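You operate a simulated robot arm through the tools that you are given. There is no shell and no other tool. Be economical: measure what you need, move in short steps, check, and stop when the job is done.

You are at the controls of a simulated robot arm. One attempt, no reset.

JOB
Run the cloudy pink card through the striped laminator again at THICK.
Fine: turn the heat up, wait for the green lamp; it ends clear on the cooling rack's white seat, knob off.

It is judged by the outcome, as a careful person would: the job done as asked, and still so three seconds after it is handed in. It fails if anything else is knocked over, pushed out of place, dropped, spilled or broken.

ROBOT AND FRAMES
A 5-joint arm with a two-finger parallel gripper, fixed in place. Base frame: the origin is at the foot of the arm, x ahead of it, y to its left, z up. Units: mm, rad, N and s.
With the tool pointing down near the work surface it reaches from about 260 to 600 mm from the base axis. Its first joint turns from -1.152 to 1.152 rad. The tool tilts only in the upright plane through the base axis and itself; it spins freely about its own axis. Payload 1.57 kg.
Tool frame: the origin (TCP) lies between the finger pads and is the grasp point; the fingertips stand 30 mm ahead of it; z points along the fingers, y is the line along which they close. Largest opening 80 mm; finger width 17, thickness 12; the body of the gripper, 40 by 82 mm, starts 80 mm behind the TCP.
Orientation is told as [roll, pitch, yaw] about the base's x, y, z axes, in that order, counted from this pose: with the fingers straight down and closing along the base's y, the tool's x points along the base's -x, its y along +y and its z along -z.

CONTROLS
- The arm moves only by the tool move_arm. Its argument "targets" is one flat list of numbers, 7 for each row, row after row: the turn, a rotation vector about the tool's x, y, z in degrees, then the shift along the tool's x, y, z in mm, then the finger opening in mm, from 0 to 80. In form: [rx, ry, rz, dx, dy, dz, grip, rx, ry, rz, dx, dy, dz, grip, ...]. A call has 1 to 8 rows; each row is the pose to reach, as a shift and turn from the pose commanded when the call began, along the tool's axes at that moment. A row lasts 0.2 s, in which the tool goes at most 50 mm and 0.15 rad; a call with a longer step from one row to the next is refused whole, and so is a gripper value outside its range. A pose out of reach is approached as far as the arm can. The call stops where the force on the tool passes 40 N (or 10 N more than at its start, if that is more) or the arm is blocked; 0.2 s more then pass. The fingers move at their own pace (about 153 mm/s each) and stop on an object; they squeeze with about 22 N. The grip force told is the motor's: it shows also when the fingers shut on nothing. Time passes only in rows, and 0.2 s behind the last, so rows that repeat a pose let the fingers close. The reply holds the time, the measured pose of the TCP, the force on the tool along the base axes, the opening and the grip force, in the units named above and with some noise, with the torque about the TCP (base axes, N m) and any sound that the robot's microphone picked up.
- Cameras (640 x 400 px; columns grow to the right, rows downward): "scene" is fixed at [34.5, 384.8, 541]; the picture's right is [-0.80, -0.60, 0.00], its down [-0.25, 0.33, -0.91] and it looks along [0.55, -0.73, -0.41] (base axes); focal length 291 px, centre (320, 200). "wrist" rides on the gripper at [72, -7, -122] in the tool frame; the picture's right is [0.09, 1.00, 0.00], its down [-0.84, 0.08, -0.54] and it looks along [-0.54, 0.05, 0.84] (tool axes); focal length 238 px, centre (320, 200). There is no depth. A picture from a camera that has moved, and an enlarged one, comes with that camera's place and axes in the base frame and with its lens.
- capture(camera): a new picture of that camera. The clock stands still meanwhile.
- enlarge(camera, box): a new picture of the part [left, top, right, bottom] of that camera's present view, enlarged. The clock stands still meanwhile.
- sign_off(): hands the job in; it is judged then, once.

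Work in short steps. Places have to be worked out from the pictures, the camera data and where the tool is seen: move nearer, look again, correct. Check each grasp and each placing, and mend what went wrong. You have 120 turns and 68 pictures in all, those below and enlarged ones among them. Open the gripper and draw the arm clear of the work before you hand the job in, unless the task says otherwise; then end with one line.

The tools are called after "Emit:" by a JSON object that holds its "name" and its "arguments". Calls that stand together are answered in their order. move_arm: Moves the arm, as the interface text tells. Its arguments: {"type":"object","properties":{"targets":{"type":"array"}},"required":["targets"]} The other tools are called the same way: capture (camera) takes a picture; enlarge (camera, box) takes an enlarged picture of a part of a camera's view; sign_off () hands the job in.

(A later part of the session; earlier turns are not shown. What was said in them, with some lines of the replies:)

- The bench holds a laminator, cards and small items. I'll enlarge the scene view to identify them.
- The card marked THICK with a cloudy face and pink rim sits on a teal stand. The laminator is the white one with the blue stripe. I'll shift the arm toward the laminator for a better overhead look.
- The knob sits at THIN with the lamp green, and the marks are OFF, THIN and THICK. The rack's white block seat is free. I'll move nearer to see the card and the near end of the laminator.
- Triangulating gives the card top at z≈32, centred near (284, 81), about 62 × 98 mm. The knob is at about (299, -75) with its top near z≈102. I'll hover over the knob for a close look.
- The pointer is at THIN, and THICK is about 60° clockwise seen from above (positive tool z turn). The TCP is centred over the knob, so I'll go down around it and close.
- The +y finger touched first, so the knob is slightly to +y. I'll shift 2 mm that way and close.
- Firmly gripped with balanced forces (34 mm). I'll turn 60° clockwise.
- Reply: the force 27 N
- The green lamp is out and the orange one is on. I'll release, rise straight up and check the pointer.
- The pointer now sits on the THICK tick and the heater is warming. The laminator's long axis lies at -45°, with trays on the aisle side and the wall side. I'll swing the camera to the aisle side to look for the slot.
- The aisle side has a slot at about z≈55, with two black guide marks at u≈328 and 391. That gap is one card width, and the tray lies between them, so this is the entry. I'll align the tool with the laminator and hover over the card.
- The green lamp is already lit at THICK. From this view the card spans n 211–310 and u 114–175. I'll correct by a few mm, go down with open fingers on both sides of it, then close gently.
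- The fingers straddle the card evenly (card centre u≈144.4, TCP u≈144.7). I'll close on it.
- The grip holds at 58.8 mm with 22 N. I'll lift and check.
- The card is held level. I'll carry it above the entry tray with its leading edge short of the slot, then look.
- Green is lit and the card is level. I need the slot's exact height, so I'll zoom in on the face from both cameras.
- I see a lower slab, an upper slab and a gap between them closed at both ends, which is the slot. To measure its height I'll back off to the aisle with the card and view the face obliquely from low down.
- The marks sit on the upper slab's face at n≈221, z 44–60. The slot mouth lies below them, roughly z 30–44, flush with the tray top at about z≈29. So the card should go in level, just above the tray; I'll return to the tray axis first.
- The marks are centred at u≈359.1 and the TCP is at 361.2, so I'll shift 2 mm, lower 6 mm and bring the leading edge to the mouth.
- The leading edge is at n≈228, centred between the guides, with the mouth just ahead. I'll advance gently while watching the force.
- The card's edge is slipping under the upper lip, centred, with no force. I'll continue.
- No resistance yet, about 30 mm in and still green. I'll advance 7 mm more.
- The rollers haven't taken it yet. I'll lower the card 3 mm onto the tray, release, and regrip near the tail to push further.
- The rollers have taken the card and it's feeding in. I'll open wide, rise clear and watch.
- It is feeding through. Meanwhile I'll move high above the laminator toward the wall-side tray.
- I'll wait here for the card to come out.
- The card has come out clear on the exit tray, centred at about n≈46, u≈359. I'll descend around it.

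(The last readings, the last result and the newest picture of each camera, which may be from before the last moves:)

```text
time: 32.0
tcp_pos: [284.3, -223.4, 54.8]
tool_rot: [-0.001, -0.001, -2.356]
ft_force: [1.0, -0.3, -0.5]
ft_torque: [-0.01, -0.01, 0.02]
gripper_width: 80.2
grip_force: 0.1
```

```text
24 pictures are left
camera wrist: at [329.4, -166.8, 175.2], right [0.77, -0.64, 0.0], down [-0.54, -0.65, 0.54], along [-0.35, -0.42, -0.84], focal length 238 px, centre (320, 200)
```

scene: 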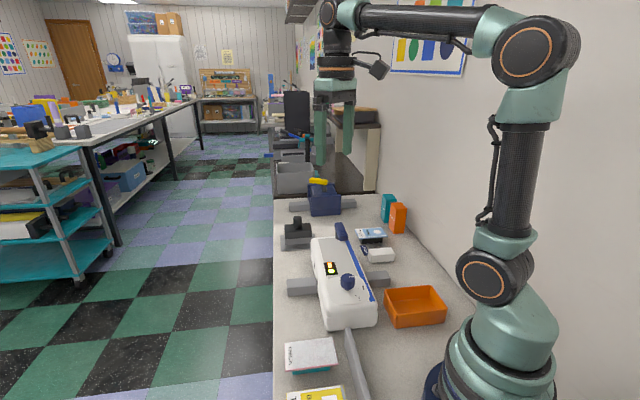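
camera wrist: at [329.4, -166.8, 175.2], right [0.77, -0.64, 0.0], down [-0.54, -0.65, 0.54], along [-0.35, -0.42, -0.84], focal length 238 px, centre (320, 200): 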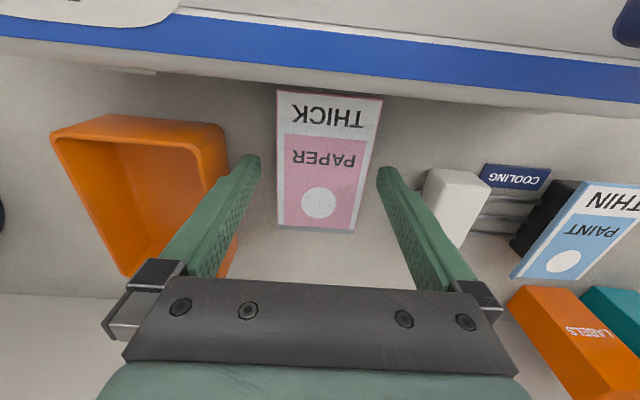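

Centred. I'll lower 3 mm more and close.

Emit:
{"name": "move_arm", "arguments": {"targets": [0, 0, 0, 0, 0, 3, 76, 0, 0, 0, 0, 0, 3, 68, 0, 0, 0, 0, 0, 3, 62, 0, 0, 0, 0, 0, 3, 55, 0, 0, 0, 0, 0, 3, 55]}}

Emit:
{"name": "move_arm", "arguments": {"targets": [0, 0, 0, 0, 0, -10, 55, 0, 0, 0, 0, 0, -35, 55, 0, 0, 0, 0, 0, -70, 55]}}

Emit:
{"name": "capture", "arguments": {"camera": "wrist"}}

```text
time: 33.2
tcp_pos: [283.9, -221.5, 51.9]
tool_rot: [0.001, 0.0, -2.354]
ft_force: [0.5, -0.3, 0.5]
ft_torque: [0.0, 0.0, 0.0]
gripper_width: 58.8
grip_force: 21.4
```

```text
time: 34.0
tcp_pos: [285.2, -222.3, 120.0]
tool_rot: [-0.002, 0.0, -2.356]
ft_force: [-0.1, -0.1, 0.5]
ft_torque: [-0.02, 0.0, 0.02]
gripper_width: 58.9
grip_force: 22.1
```

```text
23 pictures are left
camera wrist: at [330.2, -166.9, 241.7], right [0.77, -0.64, 0.0], down [-0.54, -0.65, 0.54], along [-0.35, -0.42, -0.84], focal length 238 px, centre (320, 200)
```

wrist: 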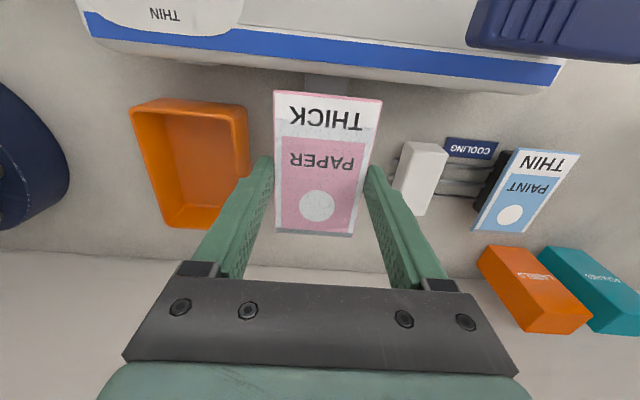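

The clear card is held. I'll enlarge the rack to measure the white seat.

Emit:
{"name": "enlarge", "arguments": {"camera": "wrist", "box": [370, 120, 530, 220]}}

Emit:
{"name": "enlarge", "arguments": {"camera": "scene", "box": [340, 215, 410, 265]}}

```text
4.00 times, centred on (450, 170) of wrist
camera zoom: at [330.2, -166.9, 241.7], right [0.77, -0.64, 0.0], down [-0.54, -0.65, 0.54], along [-0.35, -0.42, -0.84], focal length 953 px, centre (-200, 320)
```

zoom: 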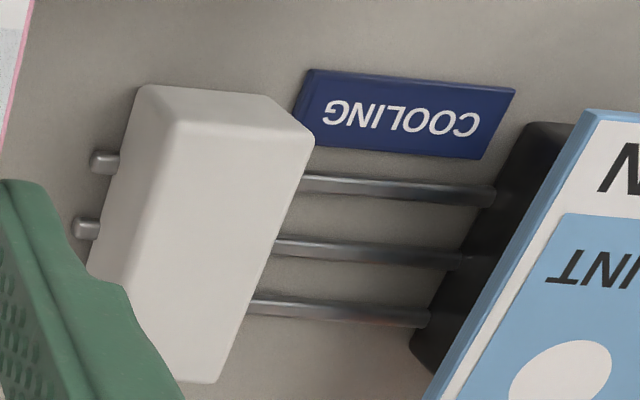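

```text
8.00 times, centred on (375, 240) of scene
camera zoom: at [34.5, 384.8, 541.0], right [-0.8, -0.6, 0.0], down [-0.25, 0.33, -0.91], along [0.55, -0.73, -0.41], focal length 2331 px, centre (-120, -120)
```

zoom: 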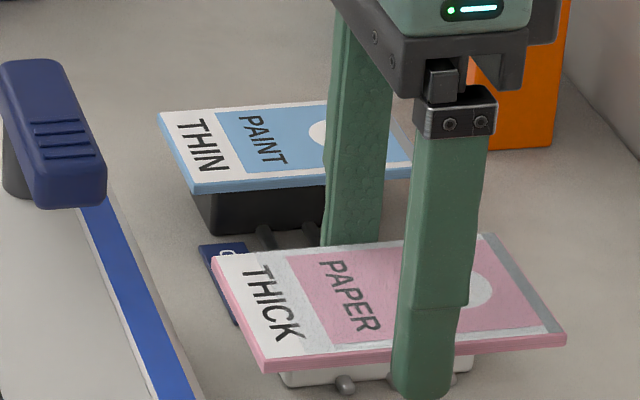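

The seat top looks to be near z≈38, u 443–476, n −24–45. I'll raise the arm to triangulate it from a second height.

Emit:
{"name": "move_arm", "arguments": {"targets": [0, 0, 0, 0, 0, -40, 55, 0, 0, 0, 0, 10, -80, 55, 0, 0, 0, 0, 20, -100, 55, 0, 0, 0, 0, 20, -100, 55]}}

Emit:
{"name": "enlarge", "arguments": {"camera": "wrist", "box": [350, 100, 510, 200]}}

```text
time: 35.0
tcp_pos: [298.5, -235.8, 220.5]
tool_rot: [0.0, 0.002, -2.353]
ft_force: [0.5, 0.1, -0.1]
ft_torque: [0.03, -0.03, 0.0]
gripper_width: 58.7
grip_force: 22.3
```

```text
4.00 times, centred on (430, 150) of wrist
camera zoom: at [345.0, -180.8, 341.9], right [0.77, -0.64, 0.0], down [-0.54, -0.65, 0.54], along [-0.35, -0.42, -0.84], focal length 953 px, centre (-120, 400)
```

zoom: 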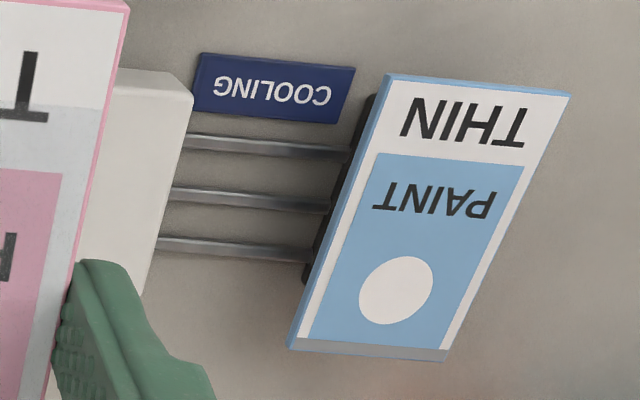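

The two heights give a seat top at z≈28, centred near u≈464.5, n≈6.5. I'll move above it, stop at z≈100 and check.

Emit:
{"name": "move_arm", "arguments": {"targets": [0, 0, 0, -15, 30, 10, 55, 0, 0, 0, -30, 60, 30, 55, 0, 0, 0, -38, 87, 60, 55, 0, 0, 0, -38, 87, 100, 55, 0, 0, 0, -38, 87, 135, 55, 0, 0, 0, -38, 87, 135, 55]}}

Emit:
{"name": "capture", "arguments": {"camera": "wrist"}}

Emit:
{"name": "enlarge", "arguments": {"camera": "scene", "box": [340, 200, 420, 270]}}

```text
time: 36.4
tcp_pos: [334.6, -323.8, 86.4]
tool_rot: [0.001, 0.001, -2.355]
ft_force: [-0.1, 0.3, 1.0]
ft_torque: [0.02, 0.01, 0.02]
gripper_width: 58.9
grip_force: 21.9
```

```text
19 pictures are left
camera wrist: at [379.4, -269.2, 206.5], right [0.77, -0.64, 0.0], down [-0.54, -0.65, 0.54], along [-0.35, -0.42, -0.84], focal length 238 px, centre (320, 200)
```

wrist: 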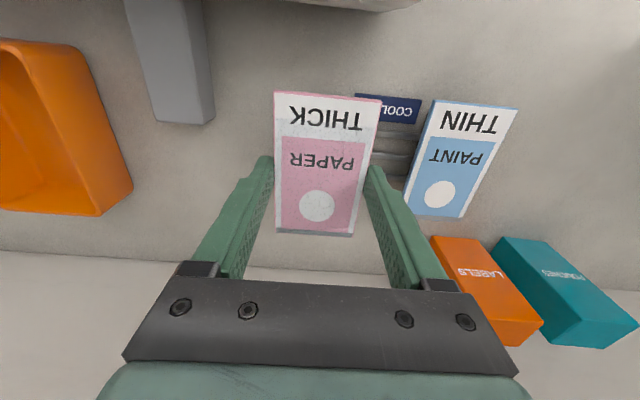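

```text
5.71 times, centred on (380, 235) of scene
camera zoom: at [34.5, 384.8, 541.0], right [-0.8, -0.6, 0.0], down [-0.25, 0.33, -0.91], along [0.55, -0.73, -0.41], focal length 1665 px, centre (-23, 0)
```

zoom: 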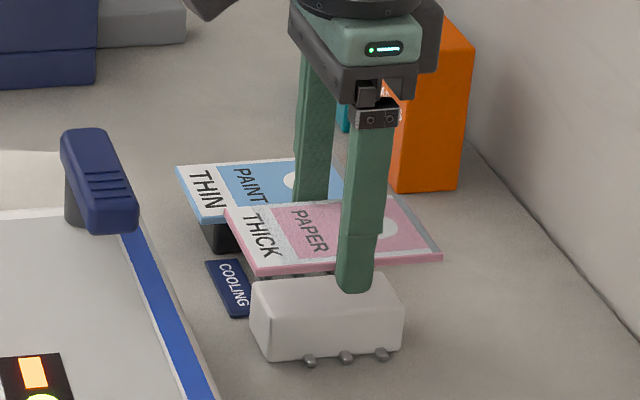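

The scene view shows the card lined up with the seat to within a few mm. I'll lower it to just above the seat, then check before releasing.

Emit:
{"name": "move_arm", "arguments": {"targets": [0, 0, 0, 1, -2, 15, 55, 0, 0, 0, 1, -2, 25, 55, 0, 0, 0, 1, -2, 31, 55, 0, 0, 0, 1, -2, 31, 55]}}

Emit:
{"name": "enlarge", "arguments": {"camera": "scene", "box": [340, 200, 420, 270]}}

```text
time: 37.4
tcp_pos: [332.5, -324.2, 53.5]
tool_rot: [0.0, 0.001, -2.355]
ft_force: [0.1, -0.3, 0.2]
ft_torque: [-0.01, 0.02, 0.0]
gripper_width: 58.8
grip_force: 22.5
```

```text
5.71 times, centred on (380, 235) of scene
camera zoom: at [34.5, 384.8, 541.0], right [-0.8, -0.6, 0.0], down [-0.25, 0.33, -0.91], along [0.55, -0.73, -0.41], focal length 1665 px, centre (-23, 0)
```

zoom: 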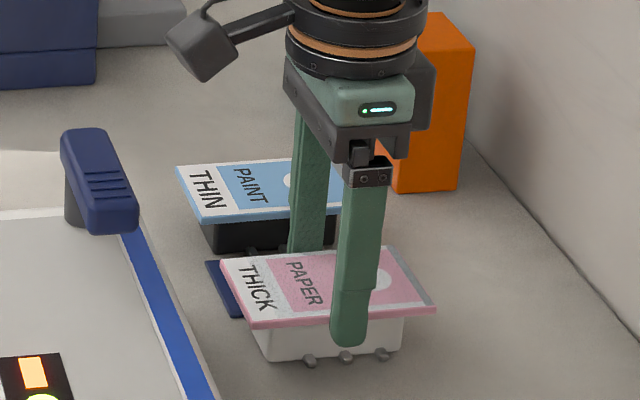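

It's centred over the seat. I'll lower the last few mm in small steps, watching for contact.

Emit:
{"name": "move_arm", "arguments": {"targets": [0, 0, 0, 0, 0, 1, 55, 0, 0, 0, 0, 0, 2, 55, 0, 0, 0, 0, 0, 3, 55, 0, 0, 0, 0, 0, 3, 55]}}

```text
time: 38.4
tcp_pos: [332.9, -324.1, 50.6]
tool_rot: [0.0, -0.002, -2.354]
ft_force: [-1.3, 0.6, 0.9]
ft_torque: [0.06, -0.01, -0.02]
gripper_width: 58.9
grip_force: 22.3
```

Emit:
{"name": "move_arm", "arguments": {"targets": [0, 0, 0, 0, 0, 0.7, 55, 0, 0, 0, 0, 0, 1.4, 55, 0, 0, 0, 0, 0, 1.4, 55]}}

Emit:
{"name": "enlarge", "arguments": {"camera": "scene", "box": [350, 225, 410, 265]}}

```text
time: 39.2
tcp_pos: [333.4, -324.2, 50.3]
tool_rot: [0.003, 0.002, -2.355]
ft_force: [-2.5, 5.7, 20.6]
ft_torque: [0.17, 0.1, 0.0]
gripper_width: 58.8
grip_force: 22.1
```

```text
10.00 times, centred on (380, 245) of scene
camera zoom: at [34.4, 384.8, 540.9], right [-0.8, -0.6, 0.0], down [-0.25, 0.33, -0.91], along [0.55, -0.73, -0.41], focal length 2914 px, centre (-280, -250)
```

zoom: 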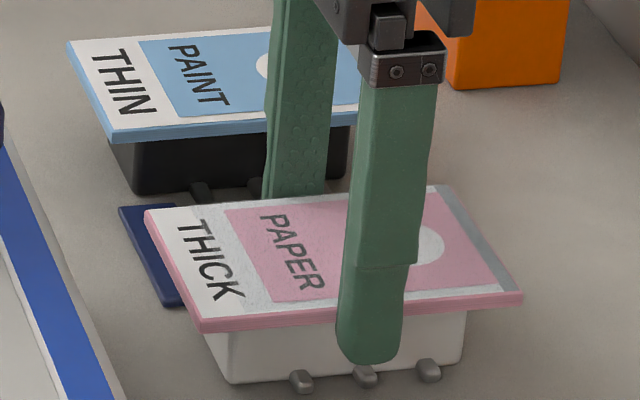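

Contact reached (20 N). I'll ease up 1 mm, open, and lift straight away.

Emit:
{"name": "move_arm", "arguments": {"targets": [0, 0, 0, 0, 0, -1.2, 55, 0, 0, 0, 0, 0, -1.2, 62, 0, 0, 0, 0, 0, -1.2, 72, 0, 0, 0, 0, 0, -1.2, 78, 0, 0, 0, 0, 0, -30, 78, 0, 0, 0, 0, 0, -75, 78, 0, 0, 0, 0, 0, -120, 78]}}

Emit:
{"name": "capture", "arguments": {"camera": "wrist"}}

Emit:
{"name": "enlarge", "arguments": {"camera": "scene", "box": [340, 205, 420, 265]}}

```text
time: 40.8
tcp_pos: [333.2, -322.3, 172.4]
tool_rot: [-0.001, 0.0, -2.355]
ft_force: [0.7, 1.1, 0.2]
ft_torque: [0.03, 0.0, 0.0]
gripper_width: 78.0
grip_force: 0.0
```

```text
15 pictures are left
camera wrist: at [378.7, -266.2, 293.8], right [0.77, -0.64, 0.0], down [-0.54, -0.65, 0.54], along [-0.35, -0.42, -0.84], focal length 238 px, centre (320, 200)
```

wrist: 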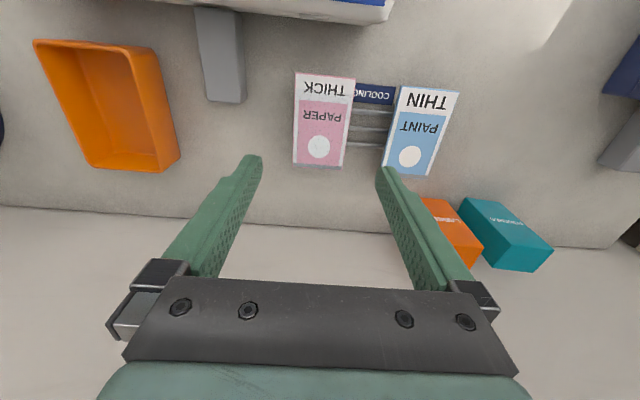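

```text
6.67 times, centred on (380, 235) of scene
camera zoom: at [34.5, 384.8, 541.0], right [-0.8, -0.6, 0.0], down [-0.25, 0.33, -0.91], along [0.55, -0.73, -0.41], focal length 1942 px, centre (-80, -33)
```

zoom: 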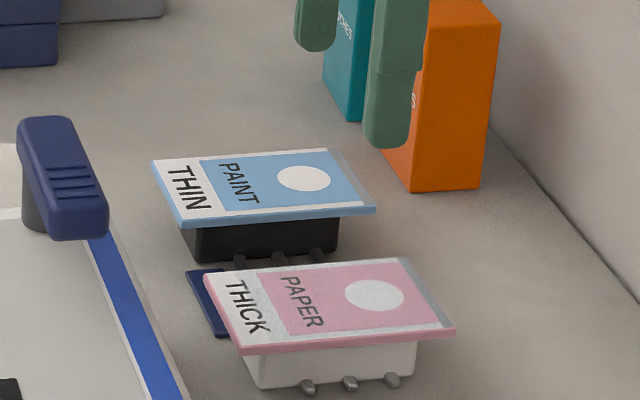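

The card sits level and centred on the white seat. I'll check that the film is fully clear.

Emit:
{"name": "enlarge", "arguments": {"camera": "wrist", "box": [280, 60, 480, 185]}}

```text
3.20 times, centred on (380, 122) of wrist
camera zoom: at [378.7, -266.2, 293.8], right [0.77, -0.64, 0.0], down [-0.54, -0.65, 0.54], along [-0.35, -0.42, -0.84], focal length 763 px, centre (128, 448)
```

zoom: 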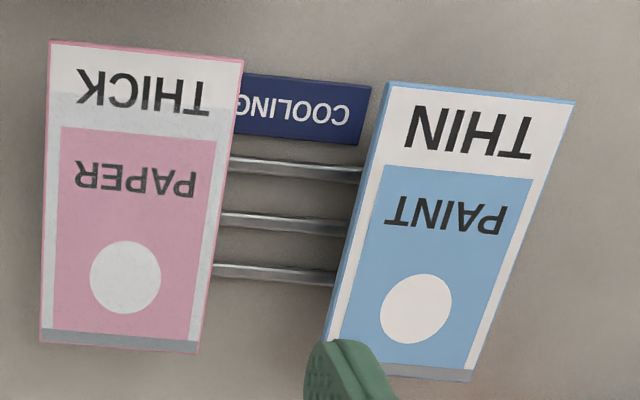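

Only a very faint haze is left, fainter than before, so it may be fading as the card cools. I'll move over the knob meanwhile and recheck before switching off.

Emit:
{"name": "move_arm", "arguments": {"targets": [0, 0, 0, 0, -5, -30, 80, 0, 0, 0, 25, -35, -30, 80, 0, 0, 0, 50, -68, -30, 80, 0, 0, 0, 76, -101, -30, 80, 0, 0, 0, 101, -134, -30, 80, 0, 0, 0, 126, -167, -30, 80, 0, 0, 0, 151, -199, -30, 80]}}

Emit:
{"name": "capture", "arguments": {"camera": "wrist"}}

Emit:
{"name": "enlarge", "arguments": {"camera": "scene", "box": [350, 215, 410, 255]}}

```text
time: 42.4
tcp_pos: [298.3, -76.6, 200.7]
tool_rot: [-0.001, 0.0, -2.355]
ft_force: [-0.1, -1.0, -0.1]
ft_torque: [-0.02, -0.01, 0.02]
gripper_width: 80.3
grip_force: 0.0
```

```text
12 pictures are left
camera wrist: at [343.3, -20.6, 321.6], right [0.77, -0.64, 0.0], down [-0.54, -0.65, 0.54], along [-0.35, -0.42, -0.84], focal length 238 px, centre (320, 200)
```

wrist: 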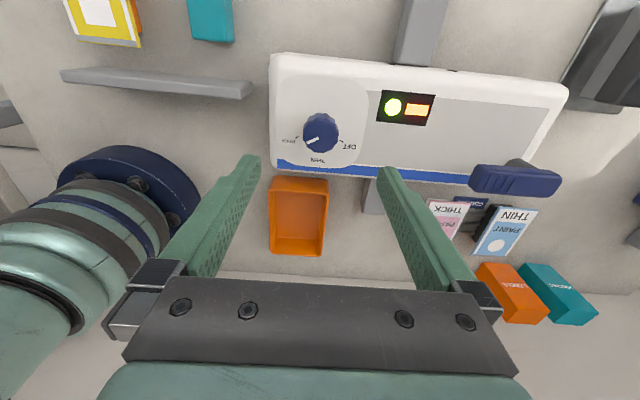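

```text
10.00 times, centred on (380, 235) of scene
camera zoom: at [34.5, 384.8, 541.0], right [-0.8, -0.6, 0.0], down [-0.25, 0.33, -0.91], along [0.55, -0.73, -0.41], focal length 2914 px, centre (-280, -150)
```

zoom: 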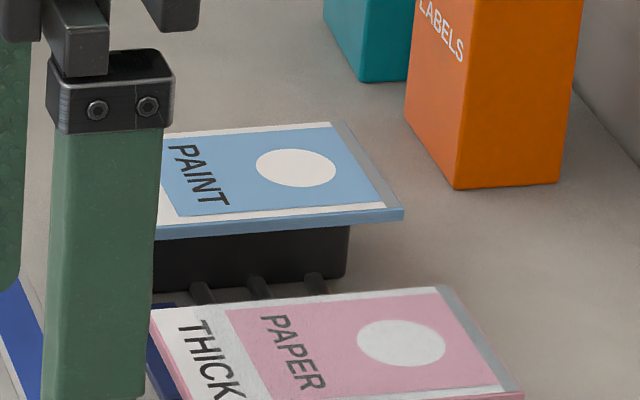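

I'll go down on the knob with small centring corrections and close gradually.

Emit:
{"name": "move_arm", "arguments": {"targets": [0, 0, 0, 2.5, -1, 40, 60, 0, 0, 0, 2.5, -1, 70, 60, 0, 0, 0, 2.5, -1, 84, 60, 0, 0, 0, 2.5, -1, 84, 45, 0, 0, 0, 2.5, -1, 84, 36, 0, 0, 0, 2.5, -1, 84, 28]}}

```text
time: 43.8
tcp_pos: [300.8, -74.1, 115.9]
tool_rot: [0.002, 0.0, -2.355]
ft_force: [6.0, -4.6, -3.0]
ft_torque: [0.04, -0.08, -0.01]
gripper_width: 34.6
grip_force: 3.7
```

Emit:
{"name": "move_arm", "arguments": {"targets": [0, 0, 0, 0, 0.8, 0, 20, 0, 0, 0, 0, 0.8, 0, 20]}}

```text
time: 44.4
tcp_pos: [300.3, -73.8, 116.8]
tool_rot: [0.002, 0.003, -2.355]
ft_force: [9.3, 1.8, -3.6]
ft_torque: [0.4, -0.75, 0.0]
gripper_width: 33.4
grip_force: 41.5
```

A little side load remains, so I'll nudge the tool toward it to relieve it.

Emit:
{"name": "move_arm", "arguments": {"targets": [0, 0, 0, 0.6, 0.5, 0, 20, 0, 0, 0, 0.6, 0.5, 0, 20]}}

```text
time: 45.0
tcp_pos: [301.0, -72.0, 115.5]
tool_rot: [0.0, 0.0, -2.354]
ft_force: [8.7, 11.4, 0.5]
ft_torque: [0.39, -0.51, -0.04]
gripper_width: 33.1
grip_force: 41.8
```

Emit:
{"name": "move_arm", "arguments": {"targets": [0, 0, 0, -1.2, 0, 0, 20, 0, 0, 0, -1.2, 0, 0, 20]}}

```text
time: 45.6
tcp_pos: [301.0, -73.5, 116.6]
tool_rot: [0.001, 0.0, -2.352]
ft_force: [18.8, 31.2, -3.6]
ft_torque: [0.75, 0.05, -0.04]
gripper_width: 33.4
grip_force: 41.5
```

Moving that way raised the force, so I'll go back the other way by 2.2 mm.

Emit:
{"name": "move_arm", "arguments": {"targets": [0, 0, 0, 1.2, 0, 0, 20, 0, 0, 0, 2.2, 0, 0, 20, 0, 0, 0, 2.2, 0, 0, 20]}}

```text
time: 46.4
tcp_pos: [299.9, -74.3, 115.8]
tool_rot: [-0.001, -0.001, -2.356]
ft_force: [-13.9, -16.8, 26.9]
ft_torque: [-0.38, -0.11, -0.02]
gripper_width: 33.2
grip_force: 41.0
```

Emit:
{"name": "move_arm", "arguments": {"targets": [0, 0, 0, -0.8, 0, 0, 20, 0, 0, 0, -0.8, 0, 0, 20]}}

```text
time: 47.0
tcp_pos: [301.1, -73.7, 115.6]
tool_rot: [-0.002, -0.001, -2.354]
ft_force: [-16.0, -11.2, 30.3]
ft_torque: [-0.39, 0.2, -0.04]
gripper_width: 33.6
grip_force: 40.7
```

Residual load is building up, so I'll open, let it settle and regrip.

Emit:
{"name": "move_arm", "arguments": {"targets": [0, 0, 0, 0, 0, 0, 46, 0, 0, 0, 0, 0, 0, 46, 0, 0, 0, 0, 0, 0, 32, 0, 0, 0, 0, 0, 0, 28, 0, 0, 0, 0, 0, 0, 22, 0, 0, 0, 0, 0, 0, 22]}}

```text
time: 48.4
tcp_pos: [300.9, -74.1, 114.4]
tool_rot: [-0.001, 0.0, -2.355]
ft_force: [3.7, 11.8, -13.1]
ft_torque: [0.2, -0.18, -0.03]
gripper_width: 33.5
grip_force: 40.9
```

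The load is acceptable. I'll turn counter-clockwise toward OFF, first 62°.

Emit:
{"name": "move_arm", "arguments": {"targets": [0, 0, -8, 0, 0, 0, 20, 0, 0, -16, 0, 0, 0, 20, 0, 0, -24, 0, 0, 0, 20, 0, 0, -32, 0, 0, 0, 20, 0, 0, -40, 0, 0, 0, 20, 0, 0, -48, 0, 0, 0, 20, 0, 0, -56, 0, 0, 0, 20, 0, 0, -62, 0, 0, 0, 20]}}

```text
time: 50.2
tcp_pos: [299.9, -73.5, 116.3]
tool_rot: [-0.004, 0.002, -1.271]
ft_force: [-12.4, -13.8, -10.8]
ft_torque: [0.23, 0.25, -0.03]
gripper_width: 33.2
grip_force: 41.3
```

Emit:
{"name": "move_arm", "arguments": {"targets": [0, 0, -8, 0, 0, 0, 20, 0, 0, -16, 0, 0, 0, 20, 0, 0, -24, 0, 0, 0, 20, 0, 0, -32, 0, 0, 0, 20, 0, 0, -40, 0, 0, 0, 20, 0, 0, -48, 0, 0, 0, 20, 0, 0, -56, 0, 0, 0, 20, 0, 0, -59, 0, 0, 0, 20]}}

Emit:
{"name": "enlarge", "arguments": {"camera": "scene", "box": [300, 240, 400, 315]}}

```text
time: 50.9
tcp_pos: [300.5, -74.3, 116.9]
tool_rot: [-0.001, 0.003, -0.938]
ft_force: [-1.6, -3.3, -0.3]
ft_torque: [-0.06, -0.23, 0.01]
gripper_width: 33.2
grip_force: 41.6
stopped in row 3: the force on the tool passed its limit at 40 N (the readings are from after the stop); the commanded pose is now the measured one
```

```text
5.33 times, centred on (350, 278) of scene
camera zoom: at [34.5, 384.8, 541.0], right [-0.8, -0.6, 0.0], down [-0.25, 0.33, -0.91], along [0.55, -0.73, -0.41], focal length 1554 px, centre (160, -213)
```

zoom: 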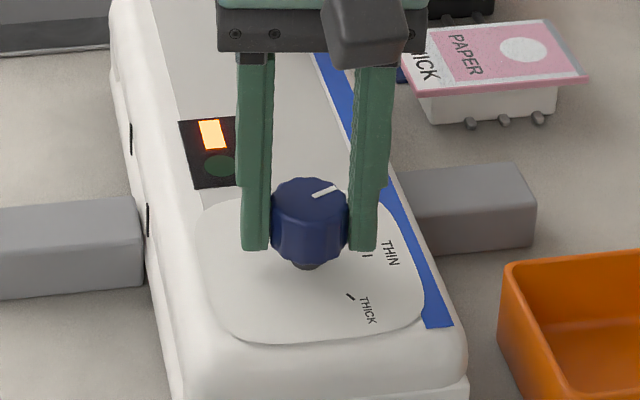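

Loads have reset and the pointer is past THIN. I'll continue the remaining 39°.

Emit:
{"name": "move_arm", "arguments": {"targets": [0, 0, -7, 0, 0, 0, 20, 0, 0, -14, 0, 0, 0, 20, 0, 0, -21, 0, 0, 0, 20, 0, 0, -28, 0, 0, 0, 20, 0, 0, -35, 0, 0, 0, 20, 0, 0, -39, 0, 0, 0, 20]}}

Emit:
{"name": "enlarge", "arguments": {"camera": "scene", "box": [300, 240, 400, 315]}}

```text
time: 52.3
tcp_pos: [300.6, -73.5, 116.8]
tool_rot: [0.0, 0.005, -0.258]
ft_force: [-6.3, -10.5, 2.3]
ft_torque: [-0.17, 0.23, -0.84]
gripper_width: 33.4
grip_force: 41.3
```

```text
5.33 times, centred on (350, 278) of scene
camera zoom: at [34.5, 384.8, 540.9], right [-0.8, -0.6, 0.0], down [-0.25, 0.33, -0.91], along [0.55, -0.73, -0.41], focal length 1554 px, centre (160, -213)
```

zoom: 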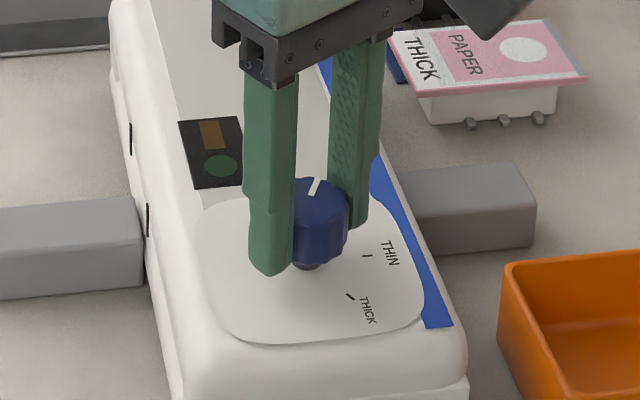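

Both lamps are out and the stop torque shows the knob is at OFF. I'll release, rise clear and check everything.

Emit:
{"name": "move_arm", "arguments": {"targets": [0, 0, 0, 0, 0, 0, 60, 0, 0, 0, 0, 0, 0, 60, 0, 0, 0, 0, 0, -45, 60, 0, 0, 0, 0, 0, -90, 80, 0, 0, 0, 0, 0, -130, 80, 0, 0, 0, 0, 0, -170, 80]}}

Emit:
{"name": "capture", "arguments": {"camera": "wrist"}}

Emit:
{"name": "enlarge", "arguments": {"camera": "wrist", "box": [270, 60, 370, 140]}}

Emit:
{"name": "enlarge", "arguments": {"camera": "scene", "box": [345, 220, 405, 265]}}

Emit:
{"name": "capture", "arguments": {"camera": "scene"}}

```text
time: 53.7
tcp_pos: [301.6, -75.7, 287.4]
tool_rot: [-0.001, 0.004, -0.258]
ft_force: [1.0, -0.3, -0.5]
ft_torque: [0.02, -0.02, 0.02]
gripper_width: 79.9
grip_force: 0.2
```

```text
8 pictures are left
camera wrist: at [230.4, -63.7, 409.3], right [0.17, 0.99, 0.0], down [0.83, -0.14, 0.54], along [0.53, -0.09, -0.84], focal length 238 px, centre (320, 200)
```

wrist: 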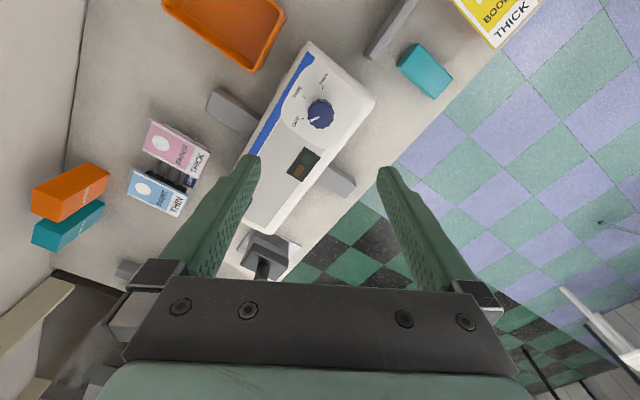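

```text
5.00 times, centred on (320, 100) of wrist
camera zoom: at [230.4, -63.7, 409.3], right [0.17, 0.99, 0.0], down [0.83, -0.14, 0.54], along [0.53, -0.09, -0.84], focal length 1192 px, centre (320, 700)
```

zoom: 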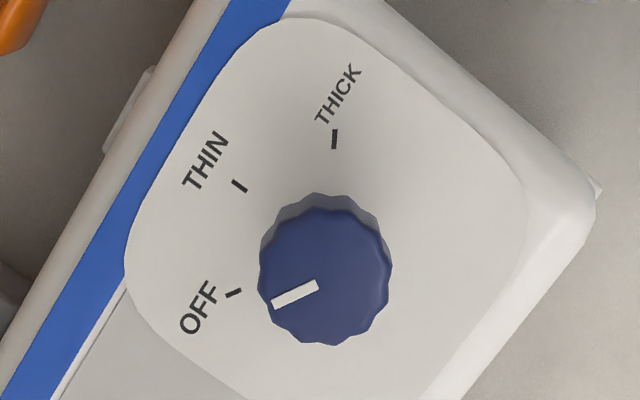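

```text
8.89 times, centred on (375, 242) of scene
camera zoom: at [34.5, 384.8, 541.0], right [-0.8, -0.6, 0.0], down [-0.25, 0.33, -0.91], along [0.55, -0.73, -0.41], focal length 2590 px, centre (-169, -178)
```

zoom: 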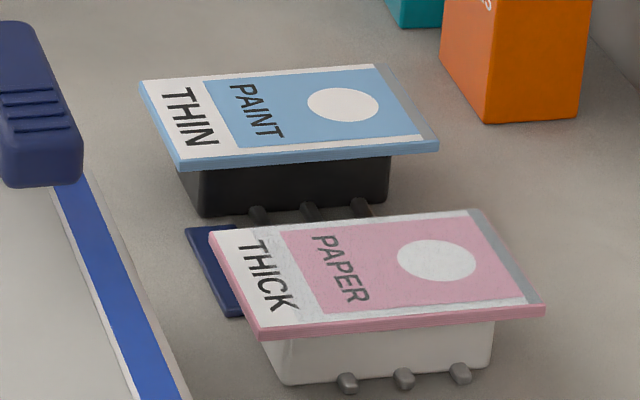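

```text
5 pictures are left
```

scene: 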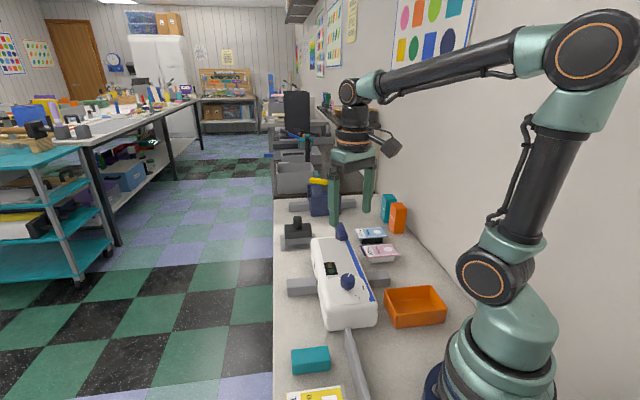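

The knob is at OFF with the lamps dark, the card is on the white seat and nothing else has moved. I'll wait a few seconds and take one more look at the film.

Emit:
{"name": "move_arm", "arguments": {"targets": [0, 0, 0, 0, 0, 0, 80, 0, 0, 0, 0, 0, 0, 80, 0, 0, 0, 0, 0, 0, 80, 0, 0, 0, 0, 0, 0, 80, 0, 0, 0, 0, 0, 0, 80, 0, 0, 0, 0, 0, 0, 80, 0, 0, 0, 0, 0, 0, 80, 0, 0, 0, 0, 0, 0, 80]}}

Emit:
{"name": "move_arm", "arguments": {"targets": [0, 0, 0, 0, 0, 0, 80, 0, 0, 0, 0, 0, 0, 80, 0, 0, 0, 0, 0, 0, 80, 0, 0, 0, 0, 0, 0, 80, 0, 0, 0, 0, 0, 0, 80, 0, 0, 0, 0, 0, 0, 80, 0, 0, 0, 0, 0, 0, 80, 0, 0, 0, 0, 0, 0, 80]}}

Emit:
{"name": "enlarge", "arguments": {"camera": "wrist", "box": [115, 110, 225, 220]}}

Emit:
{"name": "enlarge", "arguments": {"camera": "scene", "box": [345, 220, 405, 265]}}

```text
time: 55.5
tcp_pos: [301.7, -76.6, 286.9]
tool_rot: [0.0, 0.004, -0.258]
ft_force: [-0.1, 0.5, -0.3]
ft_torque: [0.0, -0.01, -0.02]
gripper_width: 80.1
grip_force: 0.1
```

```text
time: 57.3
tcp_pos: [303.2, -76.1, 288.0]
tool_rot: [-0.001, 0.004, -0.258]
ft_force: [0.5, 0.1, -0.5]
ft_torque: [-0.04, 0.01, -0.01]
gripper_width: 79.9
grip_force: 0.1
```

```text
3.64 times, centred on (170, 165) of wrist
camera zoom: at [230.6, -63.7, 408.7], right [0.16, 0.99, 0.0], down [0.83, -0.14, 0.54], along [0.53, -0.09, -0.84], focal length 867 px, centre (866, 327)
```

zoom: 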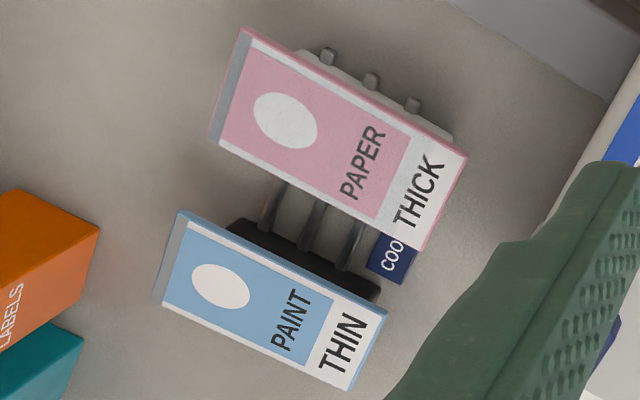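

```text
8.89 times, centred on (375, 242) of scene
camera zoom: at [34.5, 384.8, 541.0], right [-0.8, -0.6, 0.0], down [-0.25, 0.33, -0.91], along [0.55, -0.73, -0.41], focal length 2590 px, centre (-169, -178)
```

zoom: 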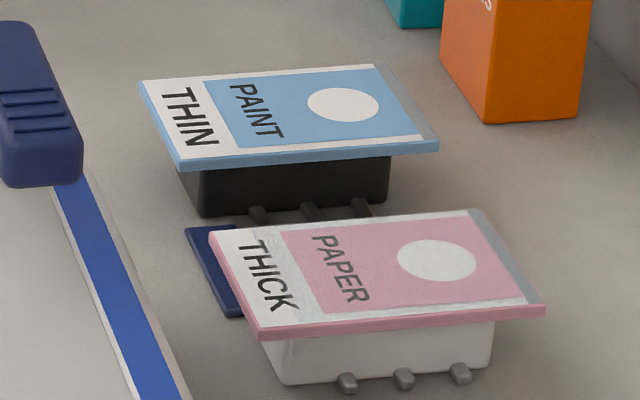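

The film is clear and stable: all the print reads through it. The card rests on the white seat, the knob is off, and the arm is open and well above the bench, so I'm handing in.

Emit:
{"name": "sign_off", "arguments": {}}

```text
The job is handed in.
```

The pink card went through the striped laminator again at THICK after the green lamp lit. It now lies on the cooling rack's white seat, readable with only a very faint haze left, and the knob is off.
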